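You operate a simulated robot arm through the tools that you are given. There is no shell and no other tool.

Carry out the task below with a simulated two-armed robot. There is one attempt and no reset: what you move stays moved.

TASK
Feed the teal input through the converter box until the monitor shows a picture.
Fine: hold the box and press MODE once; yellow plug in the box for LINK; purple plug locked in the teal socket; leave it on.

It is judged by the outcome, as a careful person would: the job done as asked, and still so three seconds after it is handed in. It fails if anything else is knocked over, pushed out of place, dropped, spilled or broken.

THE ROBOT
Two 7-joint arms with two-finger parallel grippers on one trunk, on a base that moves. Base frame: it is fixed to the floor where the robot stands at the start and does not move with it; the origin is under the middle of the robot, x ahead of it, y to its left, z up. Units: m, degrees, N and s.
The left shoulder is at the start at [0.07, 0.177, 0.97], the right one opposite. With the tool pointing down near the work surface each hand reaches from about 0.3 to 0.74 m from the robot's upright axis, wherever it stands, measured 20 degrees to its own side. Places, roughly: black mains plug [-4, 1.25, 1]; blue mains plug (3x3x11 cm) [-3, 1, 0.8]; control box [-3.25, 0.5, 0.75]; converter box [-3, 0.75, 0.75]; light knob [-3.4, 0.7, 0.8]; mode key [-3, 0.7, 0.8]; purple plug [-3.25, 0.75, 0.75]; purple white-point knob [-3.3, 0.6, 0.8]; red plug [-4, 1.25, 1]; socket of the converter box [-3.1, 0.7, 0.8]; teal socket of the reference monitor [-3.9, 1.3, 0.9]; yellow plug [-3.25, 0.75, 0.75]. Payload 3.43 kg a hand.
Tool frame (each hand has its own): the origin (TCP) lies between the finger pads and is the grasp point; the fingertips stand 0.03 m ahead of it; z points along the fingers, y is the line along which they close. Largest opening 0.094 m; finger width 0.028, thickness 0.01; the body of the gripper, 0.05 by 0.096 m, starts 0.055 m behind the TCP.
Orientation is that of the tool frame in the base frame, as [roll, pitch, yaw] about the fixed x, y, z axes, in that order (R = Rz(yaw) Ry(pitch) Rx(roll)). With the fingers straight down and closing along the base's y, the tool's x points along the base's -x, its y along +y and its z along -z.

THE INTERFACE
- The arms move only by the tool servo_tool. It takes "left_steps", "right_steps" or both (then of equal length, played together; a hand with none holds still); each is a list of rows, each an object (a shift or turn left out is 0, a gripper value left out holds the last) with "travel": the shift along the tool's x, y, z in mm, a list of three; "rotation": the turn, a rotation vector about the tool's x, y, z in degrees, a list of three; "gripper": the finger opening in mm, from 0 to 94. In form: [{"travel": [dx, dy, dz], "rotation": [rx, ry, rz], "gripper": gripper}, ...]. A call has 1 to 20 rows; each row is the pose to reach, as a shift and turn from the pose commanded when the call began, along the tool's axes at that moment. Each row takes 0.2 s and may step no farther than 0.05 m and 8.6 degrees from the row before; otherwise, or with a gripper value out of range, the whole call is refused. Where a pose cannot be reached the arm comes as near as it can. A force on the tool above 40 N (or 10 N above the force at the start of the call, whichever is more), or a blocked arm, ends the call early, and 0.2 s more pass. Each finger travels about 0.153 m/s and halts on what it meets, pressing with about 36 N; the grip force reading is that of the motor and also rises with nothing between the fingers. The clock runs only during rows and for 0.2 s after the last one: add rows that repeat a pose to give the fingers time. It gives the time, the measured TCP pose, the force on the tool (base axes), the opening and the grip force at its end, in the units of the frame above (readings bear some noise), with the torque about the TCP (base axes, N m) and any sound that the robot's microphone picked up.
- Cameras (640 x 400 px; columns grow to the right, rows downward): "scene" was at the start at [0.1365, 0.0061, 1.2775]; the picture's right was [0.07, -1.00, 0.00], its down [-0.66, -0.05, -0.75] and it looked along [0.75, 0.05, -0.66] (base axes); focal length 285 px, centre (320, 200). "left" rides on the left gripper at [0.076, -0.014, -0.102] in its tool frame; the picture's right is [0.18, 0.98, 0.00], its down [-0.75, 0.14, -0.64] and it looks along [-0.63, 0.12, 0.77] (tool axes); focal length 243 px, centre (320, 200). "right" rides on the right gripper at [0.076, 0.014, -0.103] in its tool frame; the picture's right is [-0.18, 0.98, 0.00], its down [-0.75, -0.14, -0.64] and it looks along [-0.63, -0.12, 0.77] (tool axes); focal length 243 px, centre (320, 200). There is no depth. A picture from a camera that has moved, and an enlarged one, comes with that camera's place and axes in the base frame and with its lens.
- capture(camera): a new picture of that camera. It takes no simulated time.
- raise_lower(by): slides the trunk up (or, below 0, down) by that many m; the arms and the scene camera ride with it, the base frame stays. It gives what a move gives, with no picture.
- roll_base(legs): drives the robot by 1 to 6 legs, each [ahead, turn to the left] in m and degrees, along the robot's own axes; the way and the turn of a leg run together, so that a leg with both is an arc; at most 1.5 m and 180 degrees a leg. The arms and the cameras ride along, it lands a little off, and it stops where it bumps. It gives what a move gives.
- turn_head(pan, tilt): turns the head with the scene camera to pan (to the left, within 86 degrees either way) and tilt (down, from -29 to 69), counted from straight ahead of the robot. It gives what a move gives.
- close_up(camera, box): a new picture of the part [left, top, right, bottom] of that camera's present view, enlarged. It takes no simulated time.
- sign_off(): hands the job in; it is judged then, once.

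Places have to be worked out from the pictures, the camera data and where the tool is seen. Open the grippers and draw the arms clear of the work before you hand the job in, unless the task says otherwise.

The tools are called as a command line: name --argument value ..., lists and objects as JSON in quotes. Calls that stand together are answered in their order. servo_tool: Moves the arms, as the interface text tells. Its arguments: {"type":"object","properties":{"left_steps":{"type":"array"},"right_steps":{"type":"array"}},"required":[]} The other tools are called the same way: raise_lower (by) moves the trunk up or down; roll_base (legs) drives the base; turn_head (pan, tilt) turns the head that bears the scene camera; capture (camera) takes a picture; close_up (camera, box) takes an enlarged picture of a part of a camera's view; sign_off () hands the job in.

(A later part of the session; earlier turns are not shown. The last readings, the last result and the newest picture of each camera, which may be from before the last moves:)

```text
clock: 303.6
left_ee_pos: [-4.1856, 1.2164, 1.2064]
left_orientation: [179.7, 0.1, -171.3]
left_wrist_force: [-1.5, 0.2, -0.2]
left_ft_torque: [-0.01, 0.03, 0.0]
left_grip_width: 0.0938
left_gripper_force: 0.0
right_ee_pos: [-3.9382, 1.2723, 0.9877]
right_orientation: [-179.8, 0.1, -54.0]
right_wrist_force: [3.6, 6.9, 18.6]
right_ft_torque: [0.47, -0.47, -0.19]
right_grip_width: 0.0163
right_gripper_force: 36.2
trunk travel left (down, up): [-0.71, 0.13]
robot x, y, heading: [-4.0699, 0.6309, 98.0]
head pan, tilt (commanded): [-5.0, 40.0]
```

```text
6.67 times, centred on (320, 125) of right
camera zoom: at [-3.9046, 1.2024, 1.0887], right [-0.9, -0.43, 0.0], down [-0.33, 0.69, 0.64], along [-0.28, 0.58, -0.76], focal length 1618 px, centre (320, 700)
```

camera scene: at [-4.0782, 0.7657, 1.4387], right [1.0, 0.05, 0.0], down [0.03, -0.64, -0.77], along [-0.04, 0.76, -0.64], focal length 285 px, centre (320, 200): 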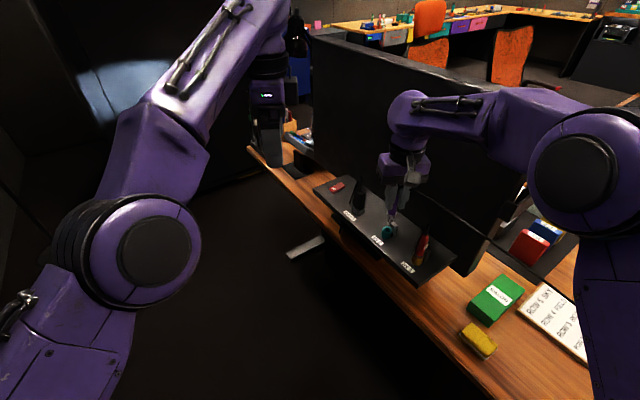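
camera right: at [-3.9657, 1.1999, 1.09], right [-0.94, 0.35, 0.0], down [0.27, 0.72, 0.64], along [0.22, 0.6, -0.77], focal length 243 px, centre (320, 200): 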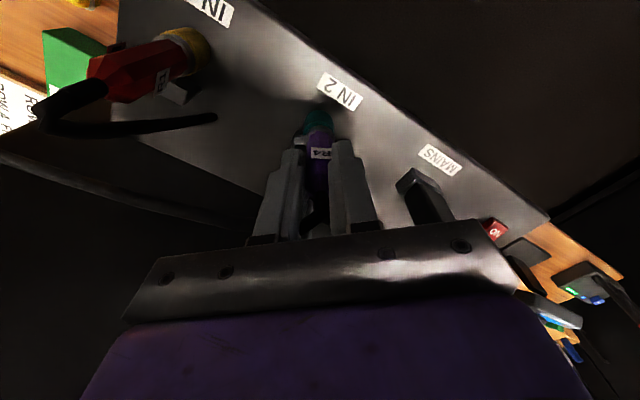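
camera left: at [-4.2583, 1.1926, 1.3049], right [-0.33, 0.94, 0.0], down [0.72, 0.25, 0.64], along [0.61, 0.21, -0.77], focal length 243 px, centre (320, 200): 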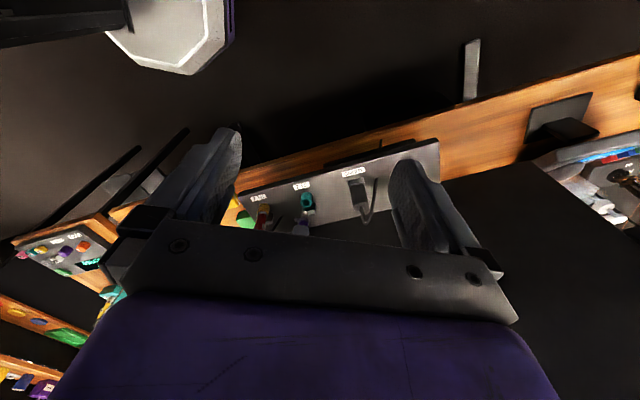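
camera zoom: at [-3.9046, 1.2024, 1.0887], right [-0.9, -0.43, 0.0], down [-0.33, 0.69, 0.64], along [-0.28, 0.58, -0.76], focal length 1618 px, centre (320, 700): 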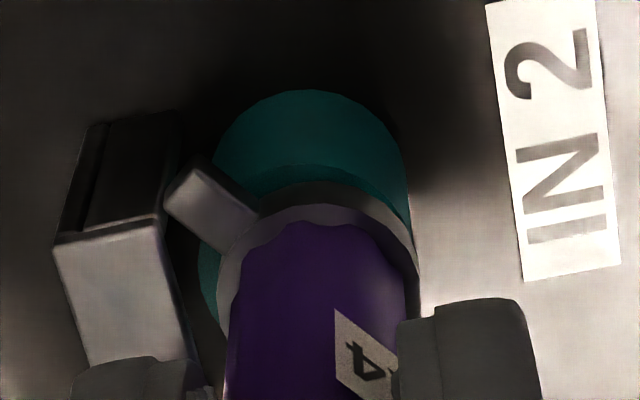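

Down force 18 N without movement, so the plug is fully seated. I study how the locked red plug's lug sits at its keeper for comparison.

close_up --camera "scene" --box '[410, 235, 432, 257]'

close_up --camera "right" --box '[100, 0, 300, 150]'

close_up --camera "left" --box '[235, 185, 285, 235]'

```text
16.00 times, centred on (421, 246) of scene
camera zoom: at [-4.0785, 0.7639, 1.4391], right [1.0, 0.05, 0.0], down [0.03, -0.64, -0.77], along [-0.04, 0.77, -0.64], focal length 4558 px, centre (-1296, -536)
```

zoom: 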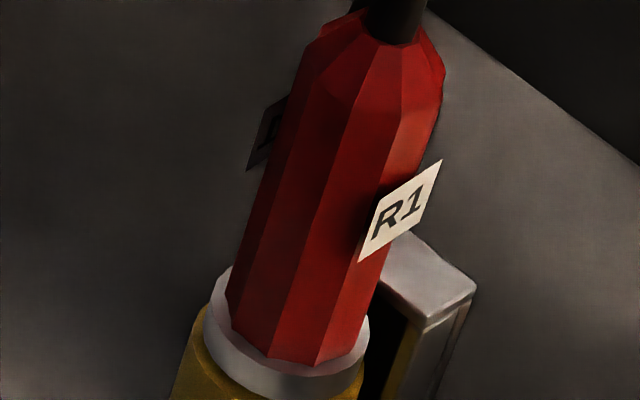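

```text
2.67 times, centred on (200, 75) of right
camera zoom: at [-3.9046, 1.2024, 1.0887], right [-0.9, -0.43, 0.0], down [-0.33, 0.69, 0.64], along [-0.28, 0.58, -0.76], focal length 647 px, centre (640, 533)
```

zoom: 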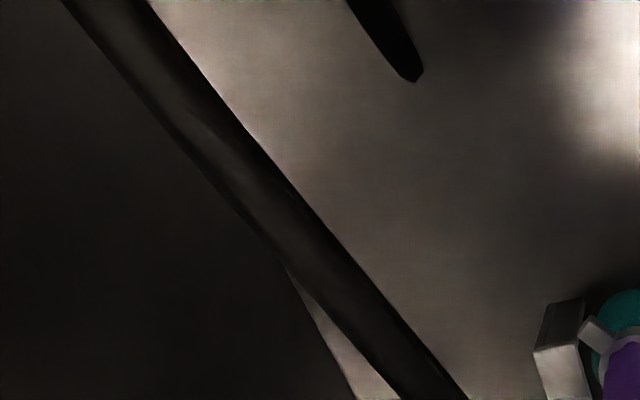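

```text
8.00 times, centred on (260, 210) of left
camera zoom: at [-4.2589, 1.191, 1.306], right [-0.33, 0.94, 0.0], down [0.72, 0.25, 0.64], along [0.61, 0.22, -0.77], focal length 1941 px, centre (800, 120)
```

zoom: 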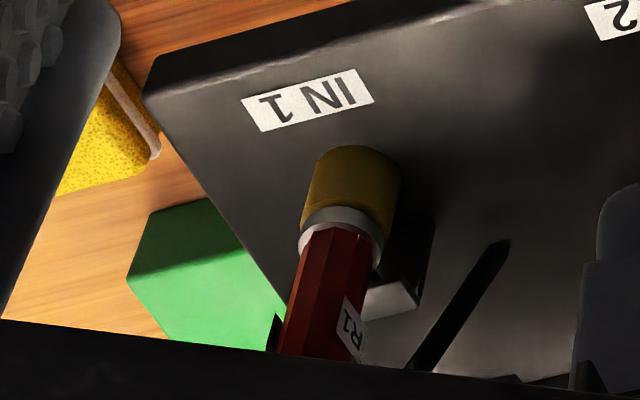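

I take tighter views of the teal keeper from the left camera to see on which side its slot is open.

close_up --camera "left" --box '[300, 190, 326, 216]'

close_up --camera "left" --box '[250, 195, 280, 225]'

close_up --camera "scene" --box '[392, 218, 408, 234]'

```text
15.38 times, centred on (313, 203) of left
camera zoom: at [-4.2589, 1.191, 1.306], right [-0.33, 0.94, 0.0], down [0.72, 0.25, 0.64], along [0.61, 0.22, -0.77], focal length 3733 px, centre (428, 154)
```

zoom: 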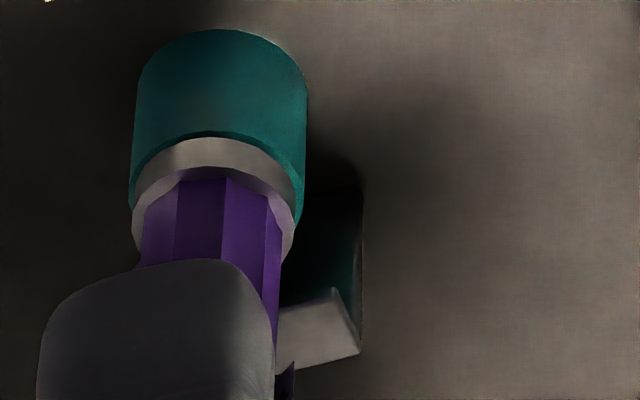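

```text
13.33 times, centred on (265, 210) of left
camera zoom: at [-4.2589, 1.191, 1.306], right [-0.33, 0.94, 0.0], down [0.72, 0.25, 0.64], along [0.61, 0.22, -0.77], focal length 3235 px, centre (1053, 67)
```

zoom: 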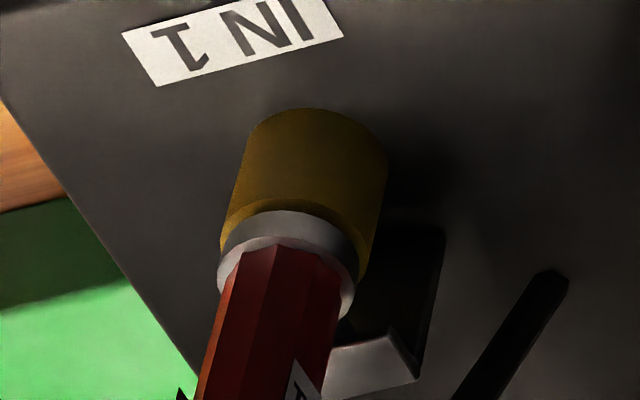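

```text
16.00 times, centred on (400, 226) of scene
camera zoom: at [-4.0785, 0.7639, 1.4391], right [1.0, 0.05, 0.0], down [0.03, -0.64, -0.77], along [-0.04, 0.77, -0.64], focal length 4558 px, centre (-960, -216)
```

zoom: 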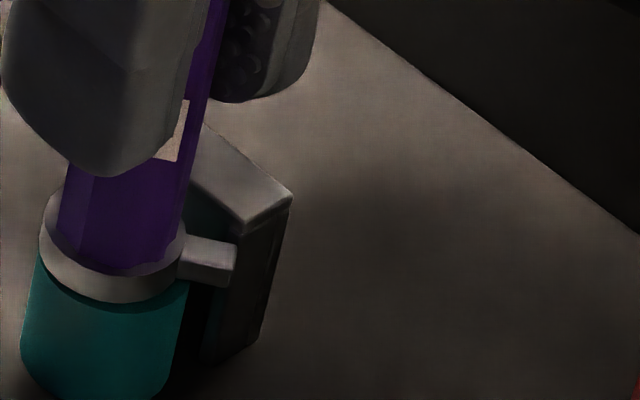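

Evidence (the red plug's lug hidden under its slab, post at the far end) still favours a counter-clockwise lock; the purple may sit a fraction too high at the entrance. I press down harder and try a further 10° counter-clockwise.

servo_tool --right_steps '[{"travel": [0, 0, 1]}, {"travel": [0, 0, 1.5]}, {"travel": [0, 0, 1.5], "rotation": [0, 0, -3]}, {"travel": [0, 0, 1.5], "rotation": [0, 0, -6]}, {"travel": [0, 0, 1.5], "rotation": [0, 0, -10]}, {"travel": [0, 0, 1.5], "rotation": [0, 0, -10]}]'

close_up --camera "right" --box '[290, 95, 350, 155]'

close_up --camera "scene" --box '[385, 215, 409, 239]'

```text
clock: 305.0
left_ee_pos: [-4.1851, 1.2161, 1.2051]
left_orientation: [179.6, -0.1, -171.3]
left_wrist_force: [-0.7, 0.4, 1.0]
left_ft_torque: [0.01, 0.0, 0.03]
left_grip_width: 0.0941
left_gripper_force: 0.0
right_ee_pos: [-3.9369, 1.2728, 0.9844]
right_orientation: [-179.8, 0.0, -43.9]
right_wrist_force: [9.7, 8.8, 25.6]
right_ft_torque: [0.62, -0.58, -0.09]
right_grip_width: 0.017
right_gripper_force: 35.6
trunk travel left (down, up): [-0.71, 0.13]
robot x, y, heading: [-4.0717, 0.6327, 97.9]
head pan, tilt (commanded): [-5.0, 40.0]
```

```text
6.67 times, centred on (320, 125) of right
camera zoom: at [-3.8917, 1.2082, 1.0866], right [-0.81, -0.58, 0.0], down [-0.45, 0.62, 0.64], along [-0.37, 0.52, -0.77], focal length 1618 px, centre (320, 700)
```

zoom: 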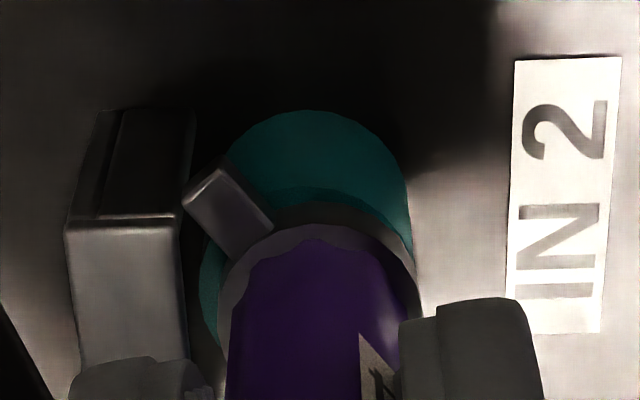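

```text
16.00 times, centred on (397, 227) of scene
camera zoom: at [-4.0774, 0.7632, 1.439], right [1.0, 0.05, 0.0], down [0.03, -0.64, -0.77], along [-0.04, 0.77, -0.64], focal length 4558 px, centre (-912, -232)
```

zoom: 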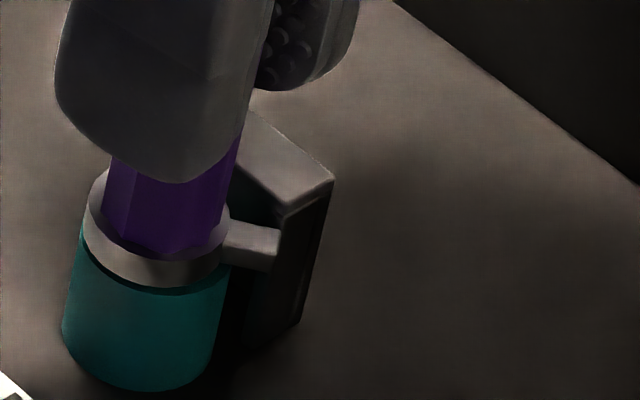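

The lug clearly butts against a solid front edge of the keeper, so it must enter from the other side: the lock is clockwise. I relieve the down pressure first and read the side forces.

servo_tool --right_steps '[{"travel": [0, 0, -2.5], "rotation": [0, 0, 5]}, {"travel": [0, 0, -4.5], "rotation": [0, 0, 10]}, {"travel": [0, 0, -4.5], "rotation": [0, 0, 10]}]'

```text
clock: 305.8
left_ee_pos: [-4.184, 1.2185, 1.2036]
left_orientation: [179.9, 0.0, -171.3]
left_wrist_force: [-0.6, 0.2, -0.4]
left_ft_torque: [0.0, 0.01, -0.02]
left_grip_width: 0.0942
left_gripper_force: 0.0
right_ee_pos: [-3.9365, 1.2726, 0.9857]
right_orientation: [179.8, -0.3, -54.1]
right_wrist_force: [5.4, 1.5, -0.5]
right_ft_torque: [0.2, -0.51, 0.0]
right_grip_width: 0.0162
right_gripper_force: 35.9
trunk travel left (down, up): [-0.71, 0.13]
robot x, y, heading: [-4.0658, 0.6316, 98.2]
head pan, tilt (commanded): [-5.0, 40.0]
```

Now I begin the clockwise turn with 24°, correcting the small side force.

servo_tool --right_steps '[{"travel": [0.17, -0.43, 0]}, {"travel": [0.16, -0.3, 0], "rotation": [0, 0, 8]}, {"travel": [0.13, -0.18, 0], "rotation": [0, 0, 16]}, {"travel": [0.09, -0.06, 0], "rotation": [0, 0, 24]}, {"travel": [0.09, -0.06, 0], "rotation": [0, 0, 24]}]'

close_up --camera "scene" --box '[370, 195, 420, 245]'

```text
clock: 307.0
left_ee_pos: [-4.185, 1.2181, 1.2039]
left_orientation: [179.7, 0.0, -171.2]
left_wrist_force: [-0.1, 0.5, -0.2]
left_ft_torque: [-0.01, 0.01, -0.01]
left_grip_width: 0.0942
left_gripper_force: 0.1
right_ee_pos: [-3.9374, 1.2751, 0.9885]
right_orientation: [-179.9, 0.0, -78.1]
right_wrist_force: [4.0, -2.2, 0.3]
right_ft_torque: [-0.23, -0.36, -0.01]
right_grip_width: 0.0166
right_gripper_force: 36.0
trunk travel left (down, up): [-0.71, 0.13]
robot x, y, heading: [-4.0666, 0.629, 97.8]
head pan, tilt (commanded): [-5.0, 40.0]
```

```text
8.00 times, centred on (395, 220) of scene
camera zoom: at [-4.0775, 0.7654, 1.4388], right [1.0, 0.05, 0.0], down [0.03, -0.64, -0.77], along [-0.04, 0.77, -0.64], focal length 2279 px, centre (-280, 40)
```

zoom: 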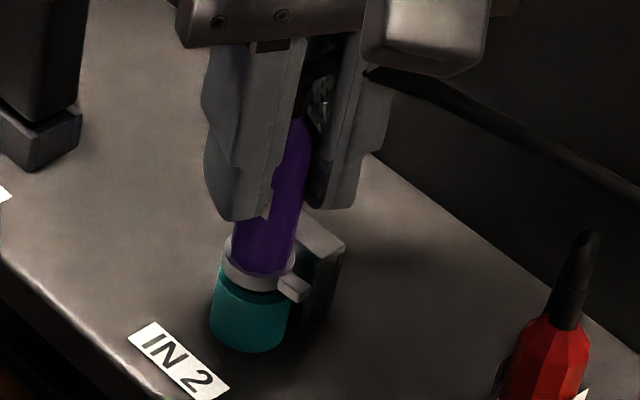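

It turns freely clockwise. I continue 32° more.

servo_tool --right_steps '[{"travel": [0.23, -0.16, 0], "rotation": [0, 0, 8]}, {"travel": [0.2, -0.04, 0], "rotation": [0, 0, 16]}, {"travel": [0.16, 0.08, 0], "rotation": [0, 0, 24]}, {"travel": [0.1, 0.19, 0], "rotation": [0, 0, 32]}, {"travel": [0.1, 0.19, 0], "rotation": [0, 0, 32]}]'

```text
clock: 308.2
left_ee_pos: [-4.1867, 1.219, 1.203]
left_orientation: [179.9, 0.0, -171.3]
left_wrist_force: [0.1, 0.6, 0.3]
left_ft_torque: [-0.02, -0.02, 0.0]
left_grip_width: 0.094
left_gripper_force: 0.0
right_ee_pos: [-3.9397, 1.2737, 0.9874]
right_orientation: [180.0, -0.1, -109.9]
right_wrist_force: [0.5, 0.2, -0.3]
right_ft_torque: [-0.01, 0.02, -0.02]
right_grip_width: 0.0165
right_gripper_force: 35.8
trunk travel left (down, up): [-0.71, 0.13]
robot x, y, heading: [-4.0716, 0.6344, 98.0]
head pan, tilt (commanded): [-5.0, 40.0]
```

Zero side force. I continue to the end of this stroke: 62° more clockwise.

servo_tool --right_steps '[{"travel": [-0.01, 0.12, 0], "rotation": [0, 0, 8]}, {"travel": [-0.03, 0.25, 0], "rotation": [0, 0, 16]}, {"travel": [-0.08, 0.37, 0], "rotation": [0, 0, 24]}, {"travel": [-0.14, 0.48, 0], "rotation": [0, 0, 32]}, {"travel": [-0.14, 0.48, 0], "rotation": [0, 0, 32]}]'

servo_tool --right_steps '[{"travel": [-0.01, 0.12, 0], "rotation": [0, 0, 8]}, {"travel": [-0.03, 0.25, 0], "rotation": [0, 0, 16]}, {"travel": [-0.08, 0.37, 0], "rotation": [0, 0, 24]}, {"travel": [-0.12, 0.45, 0], "rotation": [0, 0, 30]}, {"travel": [-0.12, 0.45, 0], "rotation": [0, 0, 30]}]'

close_up --camera "left" --box '[270, 170, 340, 240]'

close_up --camera "scene" --box '[370, 195, 420, 245]'

```text
clock: 309.4
left_ee_pos: [-4.1849, 1.218, 1.2035]
left_orientation: [179.9, 0.0, -171.3]
left_wrist_force: [0.2, -0.8, -0.2]
left_ft_torque: [-0.01, -0.02, 0.03]
left_grip_width: 0.0941
left_gripper_force: 0.0
right_ee_pos: [-3.9394, 1.2742, 0.9869]
right_orientation: [-179.8, 0.0, -142.0]
right_wrist_force: [0.2, 0.5, -0.3]
right_ft_torque: [0.02, 0.0, -0.02]
right_grip_width: 0.0165
right_gripper_force: 35.6
trunk travel left (down, up): [-0.71, 0.13]
robot x, y, heading: [-4.0684, 0.6304, 97.8]
head pan, tilt (commanded): [-5.0, 40.0]
```

```text
clock: 310.6
left_ee_pos: [-4.1848, 1.2179, 1.2028]
left_orientation: [179.9, 0.0, -171.3]
left_wrist_force: [0.1, -0.4, 0.0]
left_ft_torque: [-0.04, 0.04, 0.01]
left_grip_width: 0.0941
left_gripper_force: 0.2
right_ee_pos: [-3.9393, 1.2742, 0.9873]
right_orientation: [180.0, 0.0, -172.0]
right_wrist_force: [-0.4, -0.2, 0.0]
right_ft_torque: [0.02, 0.06, 0.0]
right_grip_width: 0.0164
right_gripper_force: 36.4
trunk travel left (down, up): [-0.71, 0.13]
robot x, y, heading: [-4.0671, 0.63, 98.0]
head pan, tilt (commanded): [-5.0, 40.0]
```

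```text
5.71 times, centred on (305, 205) of left
camera zoom: at [-4.2589, 1.1926, 1.305], right [-0.33, 0.94, 0.0], down [0.72, 0.25, 0.64], along [0.61, 0.21, -0.77], focal length 1386 px, centre (406, 171)
```

zoom: 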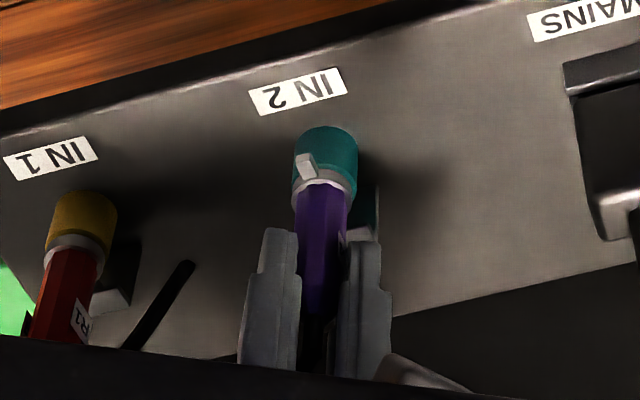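

```text
8.00 times, centred on (395, 220) of scene
camera zoom: at [-4.0785, 0.7658, 1.4387], right [1.0, 0.05, 0.0], down [0.03, -0.64, -0.77], along [-0.04, 0.76, -0.64], focal length 2279 px, centre (-280, 40)
```

zoom: 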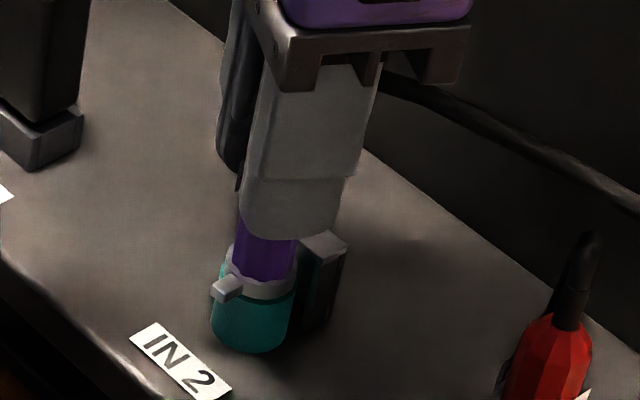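

Clockwise works with zero side force; the lug now faces front-left. I open the fingers slightly and swing the hand back counter-clockwise for the next stroke.

servo_tool --right_steps '[{"gripper": 22}, {"gripper": 30}, {"gripper": 36}, {"gripper": 36}]'

servo_tool --right_steps '[{"travel": [0, -0.13, 0], "rotation": [0, 0, -8.2]}, {"travel": [0, -0.25, 0], "rotation": [0, 0, -16.4]}, {"travel": [-0.1, -0.37, 0], "rotation": [0, 0, -24.6]}, {"travel": [-0.1, -0.49, 0], "rotation": [0, 0, -32.8]}, {"travel": [-0.2, -0.59, 0], "rotation": [0, 0, -41]}, {"travel": [-0.3, -0.68, 0], "rotation": [0, 0, -49.2]}, {"travel": [-0.4, -0.76, 0], "rotation": [0, 0, -57.4]}, {"travel": [-0.5, -0.82, 0], "rotation": [0, 0, -65.6]}, {"travel": [-0.6, -0.86, 0], "rotation": [0, 0, -73.8]}, {"travel": [-0.8, -0.89, 0], "rotation": [0, 0, -82]}, {"travel": [-0.9, -0.9, 0], "rotation": [0, 0, -90.2]}, {"travel": [-1, -0.89, 0], "rotation": [0, 0, -98.4]}, {"travel": [-1.2, -0.86, 0], "rotation": [0, 0, -106.6]}, {"travel": [-1.3, -0.82, 0], "rotation": [0, 0, -114.8]}, {"travel": [-1.4, -0.76, 0], "rotation": [0, 0, -123]}, {"travel": [-1.5, -0.68, 0], "rotation": [0, 0, -131.2]}, {"travel": [-1.6, -0.59, 0], "rotation": [0, 0, -139.4]}, {"travel": [-1.7, -0.48, 0], "rotation": [0, 0, -147.6]}, {"travel": [-1.75, -0.37, 0], "rotation": [0, 0, -155.8]}, {"travel": [-1.8, -0.25, 0], "rotation": [0, 0, -164]}]'

capture --camera "right"

close_up --camera "scene" --box '[350, 170, 450, 250]'

```text
clock: 311.6
left_ee_pos: [-4.1863, 1.2183, 1.2034]
left_orientation: [179.9, 0.1, -171.3]
left_wrist_force: [0.7, 0.8, 0.3]
left_ft_torque: [-0.01, 0.03, 0.01]
left_grip_width: 0.0941
left_gripper_force: 0.1
right_ee_pos: [-3.9387, 1.2748, 0.9866]
right_orientation: [-179.9, 0.0, -171.9]
right_wrist_force: [0.7, 0.1, -0.1]
right_ft_torque: [-0.02, 0.01, 0.0]
right_grip_width: 0.0362
right_gripper_force: 0.0
trunk travel left (down, up): [-0.71, 0.13]
robot x, y, heading: [-4.0697, 0.6314, 98.3]
head pan, tilt (commanded): [-5.0, 40.0]
```

```text
clock: 315.8
left_ee_pos: [-4.186, 1.2188, 1.2032]
left_orientation: [179.9, 0.0, -171.4]
left_wrist_force: [-0.2, 0.0, -0.1]
left_ft_torque: [0.03, -0.02, 0.0]
left_grip_width: 0.0941
left_gripper_force: 0.0
right_ee_pos: [-3.9366, 1.2749, 0.9885]
right_orientation: [179.9, -0.1, -7.8]
right_wrist_force: [0.5, -0.1, 0.0]
right_ft_torque: [0.02, 0.0, 0.0]
right_grip_width: 0.0362
right_gripper_force: 0.0
trunk travel left (down, up): [-0.71, 0.13]
robot x, y, heading: [-4.0706, 0.6266, 97.8]
head pan, tilt (commanded): [-5.0, 40.0]
```

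```text
taken
camera right: at [-3.8631, 1.2494, 1.0897], right [-0.32, -0.95, 0.0], down [-0.73, 0.24, 0.64], along [-0.61, 0.2, -0.77], focal length 243 px, centre (320, 200)
```

right: 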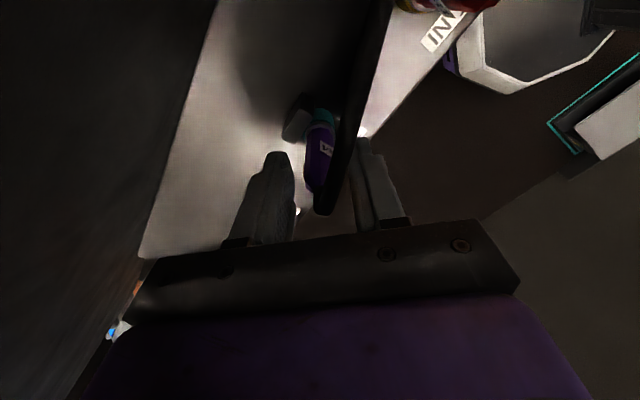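

```text
5.00 times, centred on (400, 210) of scene
camera zoom: at [-4.0783, 0.7659, 1.4387], right [1.0, 0.05, 0.0], down [0.03, -0.64, -0.77], along [-0.04, 0.76, -0.64], focal length 1424 px, centre (-80, 150)
```

zoom: 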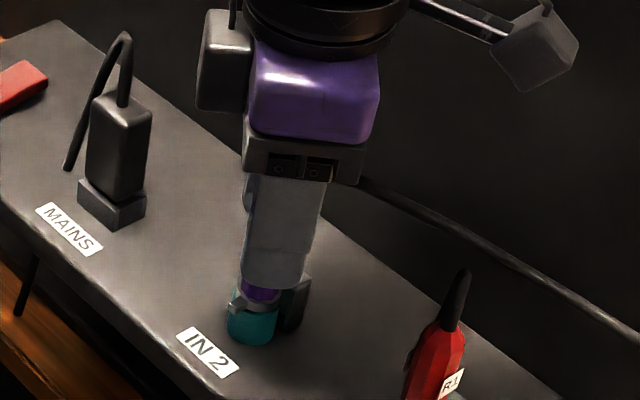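

The hand is back at the start of a stroke. From here the right camera sees the keeper from the monitor side; I zoom in before re-gripping.

close_up --camera "right" --box '[270, 80, 350, 200]'

close_up --camera "right" --box '[400, 0, 480, 60]'

```text
3.33 times, centred on (310, 140) of right
camera zoom: at [-3.8631, 1.2494, 1.0897], right [-0.32, -0.95, 0.0], down [-0.73, 0.24, 0.64], along [-0.61, 0.2, -0.77], focal length 809 px, centre (353, 400)
```

zoom: 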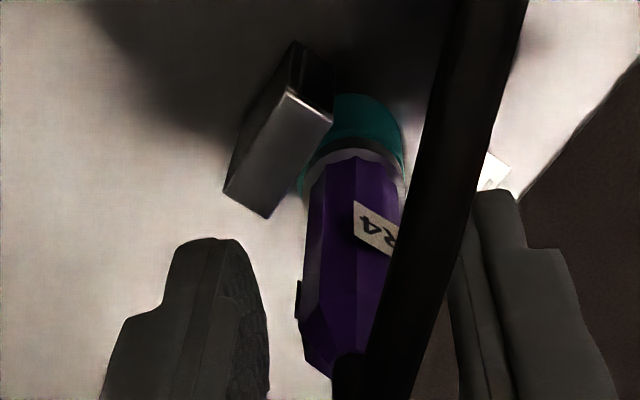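

```text
6.67 times, centred on (440, 30) of right
camera zoom: at [-3.8631, 1.2494, 1.0897], right [-0.32, -0.95, 0.0], down [-0.73, 0.24, 0.64], along [-0.61, 0.2, -0.77], focal length 1618 px, centre (-480, 1333)
```

zoom: 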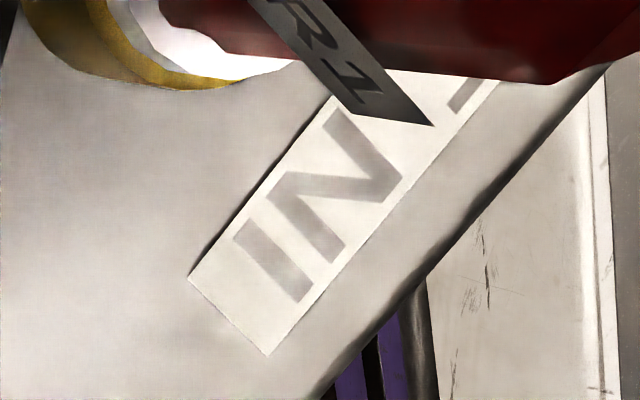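

I rotate 24° clockwise to match the plug's facets and close the grip again.

servo_tool --right_steps '[{"travel": [0, 0.12, 0], "rotation": [0, 0, 8]}, {"travel": [0, 0.25, 0], "rotation": [0, 0, 16]}, {"travel": [-0.1, 0.37, 0], "rotation": [0, 0, 24]}, {"travel": [-0.1, 0.37, 0], "rotation": [0, 0, 24], "gripper": 26}, {"travel": [-0.1, 0.37, 0], "rotation": [0, 0, 24], "gripper": 16}, {"travel": [-0.1, 0.37, 0], "rotation": [0, 0, 24], "gripper": 8}, {"travel": [-0.1, 0.37, 0], "rotation": [0, 0, 24], "gripper": 8}]'

close_up --camera "left" --box '[270, 170, 340, 240]'

```text
clock: 317.4
left_ee_pos: [-4.1854, 1.2191, 1.2029]
left_orientation: [179.9, 0.1, -171.3]
left_wrist_force: [0.4, -0.1, -0.3]
left_ft_torque: [-0.05, 0.02, -0.05]
left_grip_width: 0.0942
left_gripper_force: 0.1
right_ee_pos: [-3.9376, 1.2735, 0.9888]
right_orientation: [-180.0, -0.1, -31.9]
right_wrist_force: [-0.5, 0.3, 0.3]
right_ft_torque: [0.02, -0.05, 0.0]
right_grip_width: 0.0167
right_gripper_force: 35.6
trunk travel left (down, up): [-0.71, 0.13]
robot x, y, heading: [-4.0688, 0.6302, 98.1]
head pan, tilt (commanded): [-5.0, 40.0]
```

```text
5.71 times, centred on (305, 205) of left
camera zoom: at [-4.2589, 1.1928, 1.3049], right [-0.33, 0.94, 0.0], down [0.72, 0.25, 0.64], along [0.61, 0.21, -0.77], focal length 1386 px, centre (406, 171)
```

zoom: 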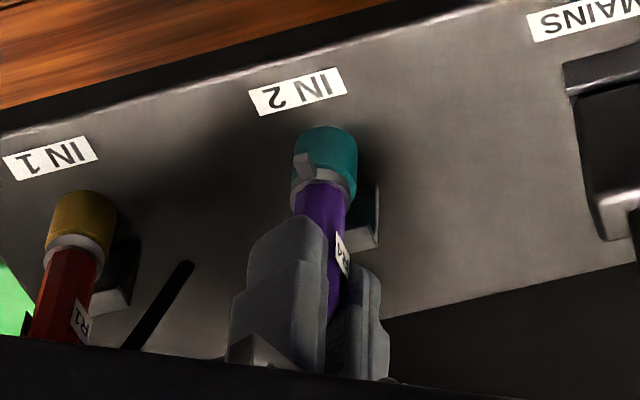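

Gripped cleanly. Second clockwise stroke: first 70°.

servo_tool --right_steps '[{"travel": [-0.01, 0.12, 0], "rotation": [0, 0, 7.8]}, {"travel": [-0.03, 0.24, 0], "rotation": [0, 0, 15.6]}, {"travel": [-0.07, 0.36, 0], "rotation": [0, 0, 23.4]}, {"travel": [-0.13, 0.47, 0], "rotation": [0, 0, 31.2]}, {"travel": [-0.2, 0.57, 0], "rotation": [0, 0, 39]}, {"travel": [-0.28, 0.66, 0], "rotation": [0, 0, 46.8]}, {"travel": [-0.38, 0.73, 0], "rotation": [0, 0, 54.6]}, {"travel": [-0.48, 0.8, 0], "rotation": [0, 0, 62.4]}, {"travel": [-0.6, 0.85, 0], "rotation": [0, 0, 70.2]}, {"travel": [-0.6, 0.85, 0], "rotation": [0, 0, 70.2]}]'

close_up --camera "left" --box '[270, 170, 340, 240]'

```text
clock: 319.6
left_ee_pos: [-4.1852, 1.2184, 1.2038]
left_orientation: [179.9, 0.0, -171.4]
left_wrist_force: [-0.1, 0.7, 0.3]
left_ft_torque: [0.03, -0.01, 0.0]
left_grip_width: 0.0939
left_gripper_force: 0.0
right_ee_pos: [-3.9383, 1.2737, 0.9875]
right_orientation: [-179.9, -0.2, -102.2]
right_wrist_force: [3.0, 2.4, 0.5]
right_ft_torque: [0.15, -0.17, 0.01]
right_grip_width: 0.0166
right_gripper_force: 36.4
trunk travel left (down, up): [-0.71, 0.13]
robot x, y, heading: [-4.066, 0.6332, 97.7]
head pan, tilt (commanded): [-5.0, 40.0]
```

```text
5.71 times, centred on (305, 205) of left
camera zoom: at [-4.2582, 1.1931, 1.3049], right [-0.33, 0.94, 0.0], down [0.72, 0.25, 0.64], along [0.61, 0.21, -0.77], focal length 1386 px, centre (406, 171)
```

zoom: 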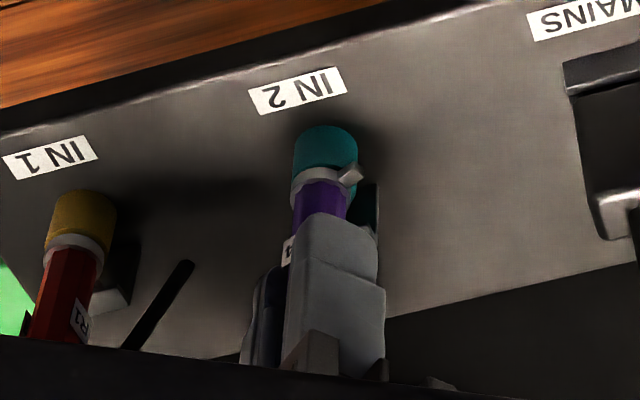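

The lug has come round to the back side. I continue 62° clockwise toward the keeper, watching torque.

servo_tool --right_steps '[{"travel": [-0.2, -0.1, 0], "rotation": [0, 0, 7.8]}, {"travel": [-0.23, 0.04, 0], "rotation": [0, 0, 15.6]}, {"travel": [-0.27, 0.16, 0], "rotation": [0, 0, 23.4]}, {"travel": [-0.33, 0.27, 0], "rotation": [0, 0, 31.2]}, {"travel": [-0.4, 0.37, 0], "rotation": [0, 0, 39]}, {"travel": [-0.48, 0.46, 0], "rotation": [0, 0, 46.8]}, {"travel": [-0.58, 0.53, 0], "rotation": [0, 0, 54.6]}, {"travel": [-0.68, 0.6, 0], "rotation": [0, 0, 62]}, {"travel": [-0.68, 0.6, 0], "rotation": [0, 0, 62]}]'

close_up --camera "left" --box '[270, 170, 340, 240]'

close_up --camera "right" --box '[260, 80, 380, 200]'

```text
clock: 321.6
left_ee_pos: [-4.1854, 1.2183, 1.203]
left_orientation: [180.0, 0.0, -171.3]
left_wrist_force: [-0.1, 0.2, 0.1]
left_ft_torque: [-0.02, -0.01, 0.02]
left_grip_width: 0.0939
left_gripper_force: 0.1
right_ee_pos: [-3.9382, 1.2737, 0.9866]
right_orientation: [-179.9, 0.0, -164.2]
right_wrist_force: [2.1, 0.5, 0.1]
right_ft_torque: [0.06, -0.16, 0.0]
right_grip_width: 0.0165
right_gripper_force: 35.8
trunk travel left (down, up): [-0.71, 0.13]
robot x, y, heading: [-4.0673, 0.6306, 98.0]
head pan, tilt (commanded): [-5.0, 40.0]
```

```text
5.71 times, centred on (305, 205) of left
camera zoom: at [-4.2585, 1.1928, 1.305], right [-0.33, 0.94, 0.0], down [0.72, 0.25, 0.64], along [0.61, 0.21, -0.77], focal length 1386 px, centre (406, 171)
```

zoom: 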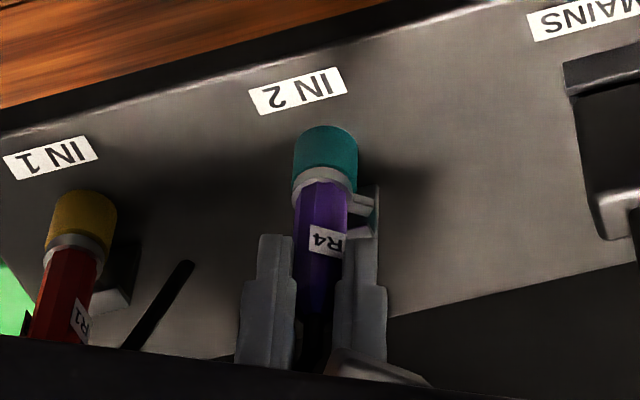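

```text
3.33 times, centred on (320, 140) of right
camera zoom: at [-4.015, 1.2669, 1.0893], right [-0.09, 1.0, 0.0], down [0.76, 0.07, 0.64], along [0.64, 0.06, -0.77], focal length 809 px, centre (320, 400)
```

zoom: 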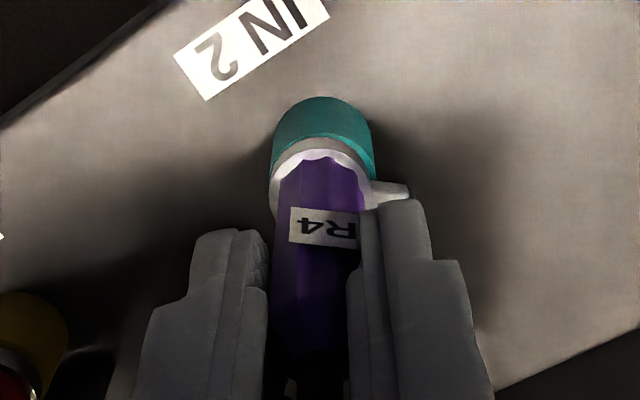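

The lug points to the keeper's far end with no torque. I continue 16° and check torque and wrist limit.

servo_tool --right_steps '[{"travel": [-0.16, 0.12, 0], "rotation": [0, 0, 8]}, {"travel": [-0.18, 0.25, 0], "rotation": [0, 0, 16]}, {"travel": [-0.18, 0.25, 0], "rotation": [0, 0, 16]}]'

servo_tool --right_steps '[{"travel": [-0.01, 0.12, 0], "rotation": [0, 0, 8]}, {"travel": [-0.03, 0.22, 0], "rotation": [0, 0, 14]}, {"travel": [-0.03, 0.22, 0], "rotation": [0, 0, 14]}]'

close_up --camera "left" --box '[270, 170, 340, 240]'

close_up --camera "scene" --box '[370, 195, 420, 245]'

```text
clock: 322.4
left_ee_pos: [-4.185, 1.2194, 1.2024]
left_orientation: [179.9, 0.0, -171.1]
left_wrist_force: [0.7, 1.0, 1.2]
left_ft_torque: [0.02, 0.0, 0.04]
left_grip_width: 0.0939
left_gripper_force: 0.1
right_ee_pos: [-3.9383, 1.2754, 0.9872]
right_orientation: [-179.9, 0.0, 179.8]
right_wrist_force: [0.0, 0.4, 1.4]
right_ft_torque: [0.06, 0.0, -0.04]
right_grip_width: 0.0165
right_gripper_force: 36.1
trunk travel left (down, up): [-0.71, 0.13]
robot x, y, heading: [-4.0711, 0.635, 97.7]
head pan, tilt (commanded): [-5.0, 40.0]
```

```text
clock: 323.2
left_ee_pos: [-4.185, 1.2187, 1.2044]
left_orientation: [179.9, 0.0, -171.3]
left_wrist_force: [-0.1, -0.6, 0.1]
left_ft_torque: [-0.01, 0.01, -0.01]
left_grip_width: 0.0942
left_gripper_force: 0.1
right_ee_pos: [-3.9389, 1.275, 0.9877]
right_orientation: [-179.9, 0.1, 165.8]
right_wrist_force: [0.2, -0.2, -0.3]
right_ft_torque: [0.03, -0.07, 0.02]
right_grip_width: 0.0162
right_gripper_force: 36.0
trunk travel left (down, up): [-0.71, 0.13]
robot x, y, heading: [-4.0722, 0.6287, 98.0]
head pan, tilt (commanded): [-5.0, 40.0]
```

```text
5.71 times, centred on (305, 205) of left
camera zoom: at [-4.2587, 1.1928, 1.3049], right [-0.33, 0.94, 0.0], down [0.72, 0.25, 0.64], along [0.61, 0.21, -0.77], focal length 1386 px, centre (406, 171)
```

zoom: 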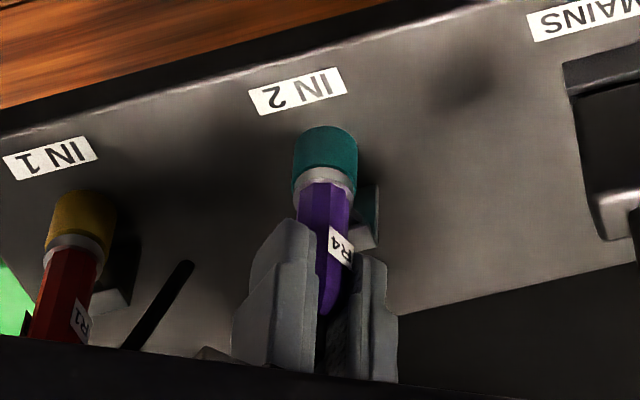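

```text
8.00 times, centred on (395, 220) of scene
camera zoom: at [-4.0783, 0.766, 1.4387], right [1.0, 0.05, 0.0], down [0.03, -0.64, -0.77], along [-0.04, 0.76, -0.64], focal length 2279 px, centre (-280, 40)
```

zoom: 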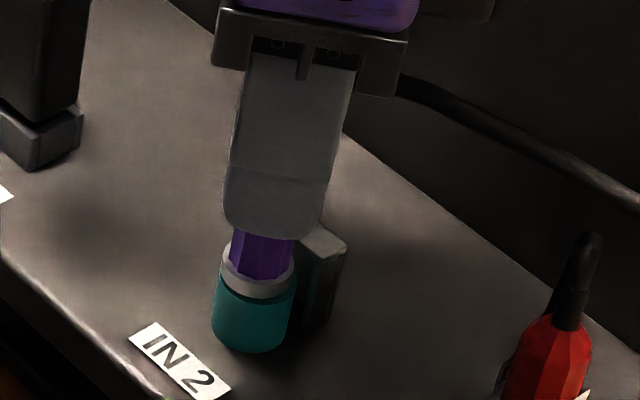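

The lug has vanished under the keeper from the far side, with no resistance. I turn on in small steps until it stops, watching the torque and for a click.

servo_tool --right_steps '[{"travel": [0, 0.06, 0], "rotation": [0, 0, 4]}, {"travel": [-0.01, 0.12, 0], "rotation": [0, 0, 8]}, {"travel": [-0.01, 0.12, 0], "rotation": [0, 0, 8]}]'

close_up --camera "left" --box '[240, 170, 340, 240]'

turn_head --pan -20 --tilt 25

capture --camera "scene"

```text
clock: 324.0
left_ee_pos: [-4.184, 1.2194, 1.202]
left_orientation: [179.8, 0.0, -171.3]
left_wrist_force: [0.2, 0.8, -0.6]
left_ft_torque: [0.02, 0.0, 0.0]
left_grip_width: 0.0939
left_gripper_force: 0.2
right_ee_pos: [-3.9386, 1.2744, 0.9878]
right_orientation: [-180.0, 0.1, 157.8]
right_wrist_force: [-0.7, 0.2, -0.6]
right_ft_torque: [-0.01, 0.03, 0.01]
right_grip_width: 0.0165
right_gripper_force: 36.2
trunk travel left (down, up): [-0.71, 0.13]
robot x, y, heading: [-4.0702, 0.6326, 97.9]
head pan, tilt (commanded): [-5.0, 40.0]
```

```text
5.71 times, centred on (290, 205) of left
camera zoom: at [-4.2589, 1.1928, 1.3049], right [-0.33, 0.94, 0.0], down [0.72, 0.25, 0.64], along [0.61, 0.21, -0.77], focal length 1386 px, centre (491, 171)
```

zoom: 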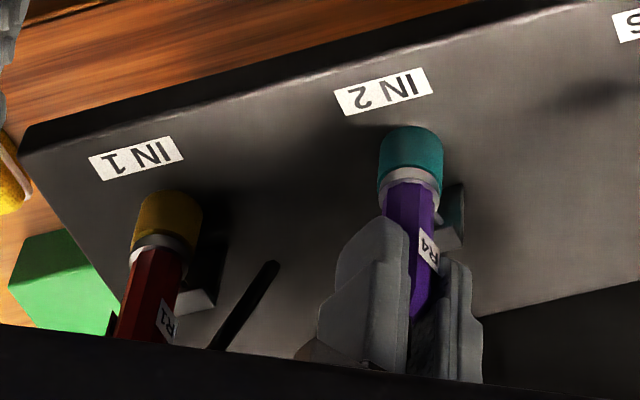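

```text
clock: 324.8
left_ee_pos: [-4.1858, 1.219, 1.2039]
left_orientation: [180.0, 0.0, -171.3]
left_wrist_force: [1.0, 0.2, 0.0]
left_ft_torque: [0.0, 0.0, -0.03]
left_grip_width: 0.0941
left_gripper_force: 0.1
right_ee_pos: [-3.9387, 1.2744, 0.9879]
right_orientation: [-179.8, 0.2, 157.9]
right_wrist_force: [-0.4, -0.6, 0.3]
right_ft_torque: [-0.01, -0.02, 0.02]
right_grip_width: 0.0166
right_gripper_force: 36.1
trunk travel left (down, up): [-0.71, 0.13]
robot x, y, heading: [-4.0678, 0.6331, 98.0]
head pan, tilt (commanded): [-20.0, 25.0]
```

```text
taken
camera scene: at [-4.0549, 0.7711, 1.462], right [0.98, -0.21, 0.0], down [-0.09, -0.41, -0.91], along [0.19, 0.89, -0.42], focal length 285 px, centre (320, 200)
```

scene: 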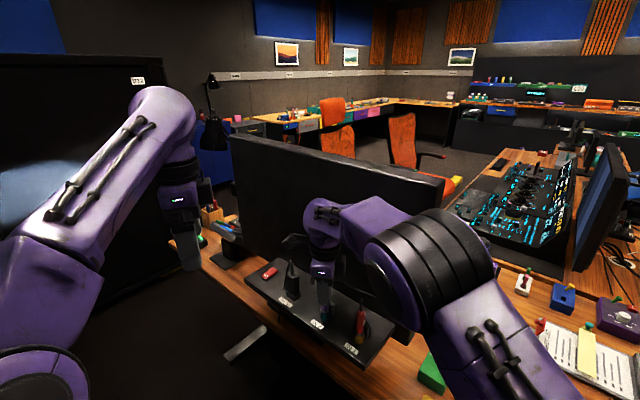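

The purple tag now looks turned like the locked red one. I turn a few degrees more to find the stop.

servo_tool --right_steps '[{"travel": [0, 0.05, 0], "rotation": [0, 0, 3]}, {"travel": [0, 0.09, 0], "rotation": [0, 0, 6]}, {"travel": [0, 0.09, 0], "rotation": [0, 0, 6]}]'

servo_tool --right_steps '[{"travel": [0, 0.05, 0], "rotation": [0, 0, 3]}, {"travel": [0, 0.09, 0], "rotation": [0, 0, 6]}, {"travel": [0, 0.09, 0], "rotation": [0, 0, 6]}]'

close_up --camera "left" --box '[240, 170, 340, 240]'

```text
clock: 325.6
left_ee_pos: [-4.1848, 1.219, 1.2034]
left_orientation: [179.9, 0.0, -171.4]
left_wrist_force: [-0.3, 0.0, 0.0]
left_ft_torque: [0.02, 0.03, 0.01]
left_grip_width: 0.0941
left_gripper_force: 0.1
right_ee_pos: [-3.9389, 1.2744, 0.9873]
right_orientation: [179.9, 0.3, 151.8]
right_wrist_force: [0.4, 0.2, 1.1]
right_ft_torque: [0.0, 0.01, 0.01]
right_grip_width: 0.0165
right_gripper_force: 35.7
trunk travel left (down, up): [-0.71, 0.13]
robot x, y, heading: [-4.0691, 0.6293, 97.9]
head pan, tilt (commanded): [-20.0, 25.0]
```

```text
clock: 326.4
left_ee_pos: [-4.1859, 1.2174, 1.2033]
left_orientation: [179.9, -0.1, -171.4]
left_wrist_force: [0.8, 0.2, -0.1]
left_ft_torque: [-0.01, 0.01, 0.03]
left_grip_width: 0.0944
left_gripper_force: 0.1
right_ee_pos: [-3.9397, 1.2754, 0.9865]
right_orientation: [180.0, 0.1, 145.8]
right_wrist_force: [0.4, -0.3, -0.2]
right_ft_torque: [0.0, -0.04, -0.02]
right_grip_width: 0.0166
right_gripper_force: 35.5
trunk travel left (down, up): [-0.71, 0.13]
robot x, y, heading: [-4.067, 0.6311, 97.9]
head pan, tilt (commanded): [-20.0, 25.0]
```

```text
5.71 times, centred on (290, 205) of left
camera zoom: at [-4.2587, 1.1927, 1.305], right [-0.33, 0.94, 0.0], down [0.72, 0.25, 0.64], along [0.61, 0.21, -0.77], focal length 1386 px, centre (491, 171)
```

zoom: 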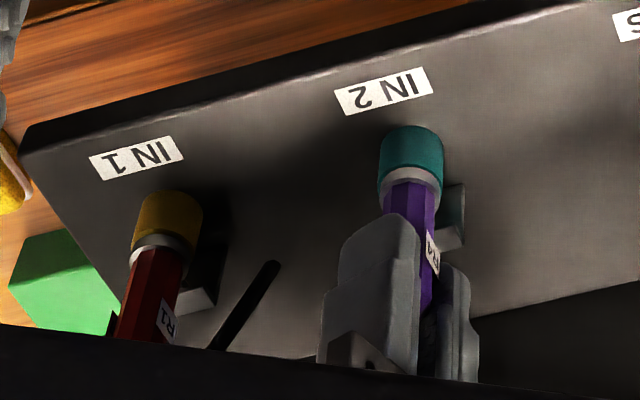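

Still free. I turn 6° at a time until torque appears.

servo_tool --right_steps '[{"travel": [0, 0.05, 0], "rotation": [0, 0, 3]}, {"travel": [0, 0.09, 0], "rotation": [0, 0, 6]}, {"travel": [0, 0.09, 0], "rotation": [0, 0, 6]}]'

servo_tool --right_steps '[{"travel": [0, 0.05, 0], "rotation": [0, 0, 3]}, {"travel": [0, 0.09, 0], "rotation": [0, 0, 6]}, {"travel": [0, 0.09, 0], "rotation": [0, 0, 6]}]'

turn_head --pan -5 --tilt 40

close_up --camera "scene" --box '[370, 195, 420, 245]'

close_up --camera "left" --box '[285, 180, 335, 230]'

```text
clock: 327.2
left_ee_pos: [-4.1855, 1.2198, 1.2034]
left_orientation: [179.8, 0.0, -171.3]
left_wrist_force: [0.3, 0.6, -0.2]
left_ft_torque: [-0.05, -0.03, -0.02]
left_grip_width: 0.0938
left_gripper_force: 0.0
right_ee_pos: [-3.9379, 1.2747, 0.9878]
right_orientation: [-180.0, 0.0, 139.8]
right_wrist_force: [0.9, -0.3, 0.3]
right_ft_torque: [-0.03, -0.04, 0.02]
right_grip_width: 0.0165
right_gripper_force: 36.3
trunk travel left (down, up): [-0.71, 0.13]
robot x, y, heading: [-4.0727, 0.632, 98.1]
head pan, tilt (commanded): [-20.0, 25.0]
```

```text
clock: 328.0
left_ee_pos: [-4.1859, 1.2184, 1.2032]
left_orientation: [179.8, 0.0, -171.3]
left_wrist_force: [-0.5, -0.1, 0.0]
left_ft_torque: [0.0, 0.03, -0.05]
left_grip_width: 0.0939
left_gripper_force: 0.0
right_ee_pos: [-3.9382, 1.2743, 0.9873]
right_orientation: [-179.9, 0.0, 133.7]
right_wrist_force: [0.4, 0.6, 0.4]
right_ft_torque: [0.0, -0.03, -0.01]
right_grip_width: 0.0165
right_gripper_force: 36.1
trunk travel left (down, up): [-0.71, 0.13]
robot x, y, heading: [-4.0679, 0.6314, 97.8]
head pan, tilt (commanded): [-20.0, 25.0]
```

```text
clock: 328.7
left_ee_pos: [-4.1847, 1.219, 1.2031]
left_orientation: [179.9, 0.0, -171.3]
left_wrist_force: [-0.2, -0.5, -0.5]
left_ft_torque: [-0.02, -0.01, 0.02]
left_grip_width: 0.0942
left_gripper_force: 0.0
right_ee_pos: [-3.9386, 1.2753, 0.9877]
right_orientation: [-180.0, 0.1, 134.0]
right_wrist_force: [1.0, 0.3, 0.1]
right_ft_torque: [0.02, -0.03, 0.04]
right_grip_width: 0.0165
right_gripper_force: 35.9
trunk travel left (down, up): [-0.71, 0.13]
robot x, y, heading: [-4.0692, 0.6298, 98.0]
head pan, tilt (commanded): [-5.0, 40.0]
```

```text
8.00 times, centred on (395, 220) of scene
camera zoom: at [-4.0783, 0.7659, 1.4388], right [1.0, 0.05, 0.0], down [0.03, -0.64, -0.77], along [-0.04, 0.77, -0.64], focal length 2279 px, centre (-280, 40)
```

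zoom: 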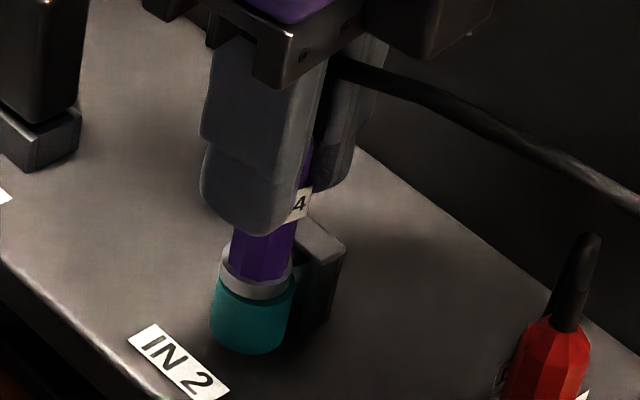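

```text
8.00 times, centred on (310, 205) of left
camera zoom: at [-4.2588, 1.1927, 1.305], right [-0.33, 0.94, 0.0], down [0.72, 0.25, 0.64], along [0.61, 0.21, -0.77], focal length 1941 px, centre (400, 160)
```

zoom: 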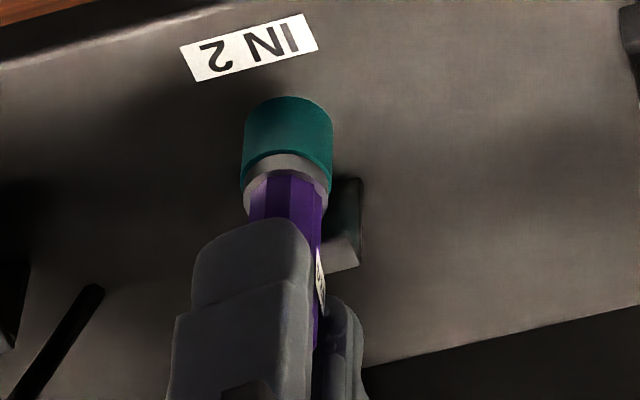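

Lug hidden under the keeper, still free. I compare the tag orientation of purple with the locked red plug in the scene view.

close_up --camera "scene" --box '[390, 205, 412, 227]'

close_up --camera "scene" --box '[410, 235, 432, 257]'

```text
16.00 times, centred on (401, 216) of scene
camera zoom: at [-4.0783, 0.7659, 1.4388], right [1.0, 0.05, 0.0], down [0.03, -0.64, -0.77], along [-0.04, 0.77, -0.64], focal length 4558 px, centre (-976, -56)
```

zoom: 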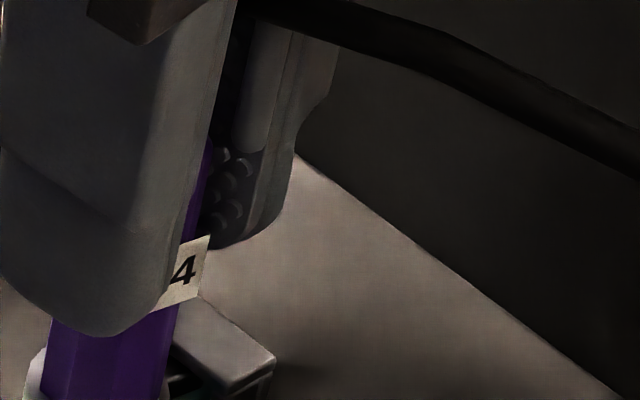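

```text
16.00 times, centred on (421, 246) of scene
camera zoom: at [-4.0783, 0.7659, 1.4388], right [1.0, 0.05, 0.0], down [0.03, -0.64, -0.77], along [-0.04, 0.77, -0.64], focal length 4558 px, centre (-1296, -536)
```

zoom: 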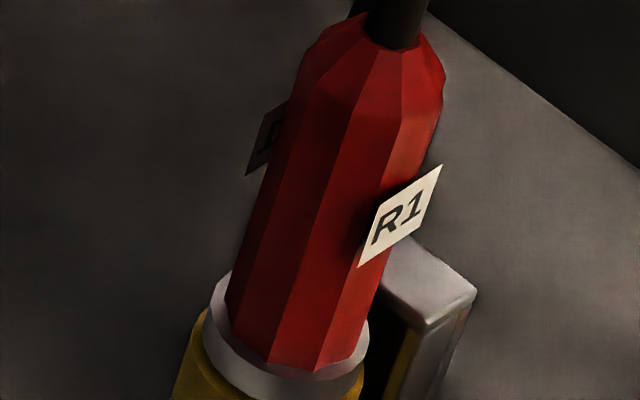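

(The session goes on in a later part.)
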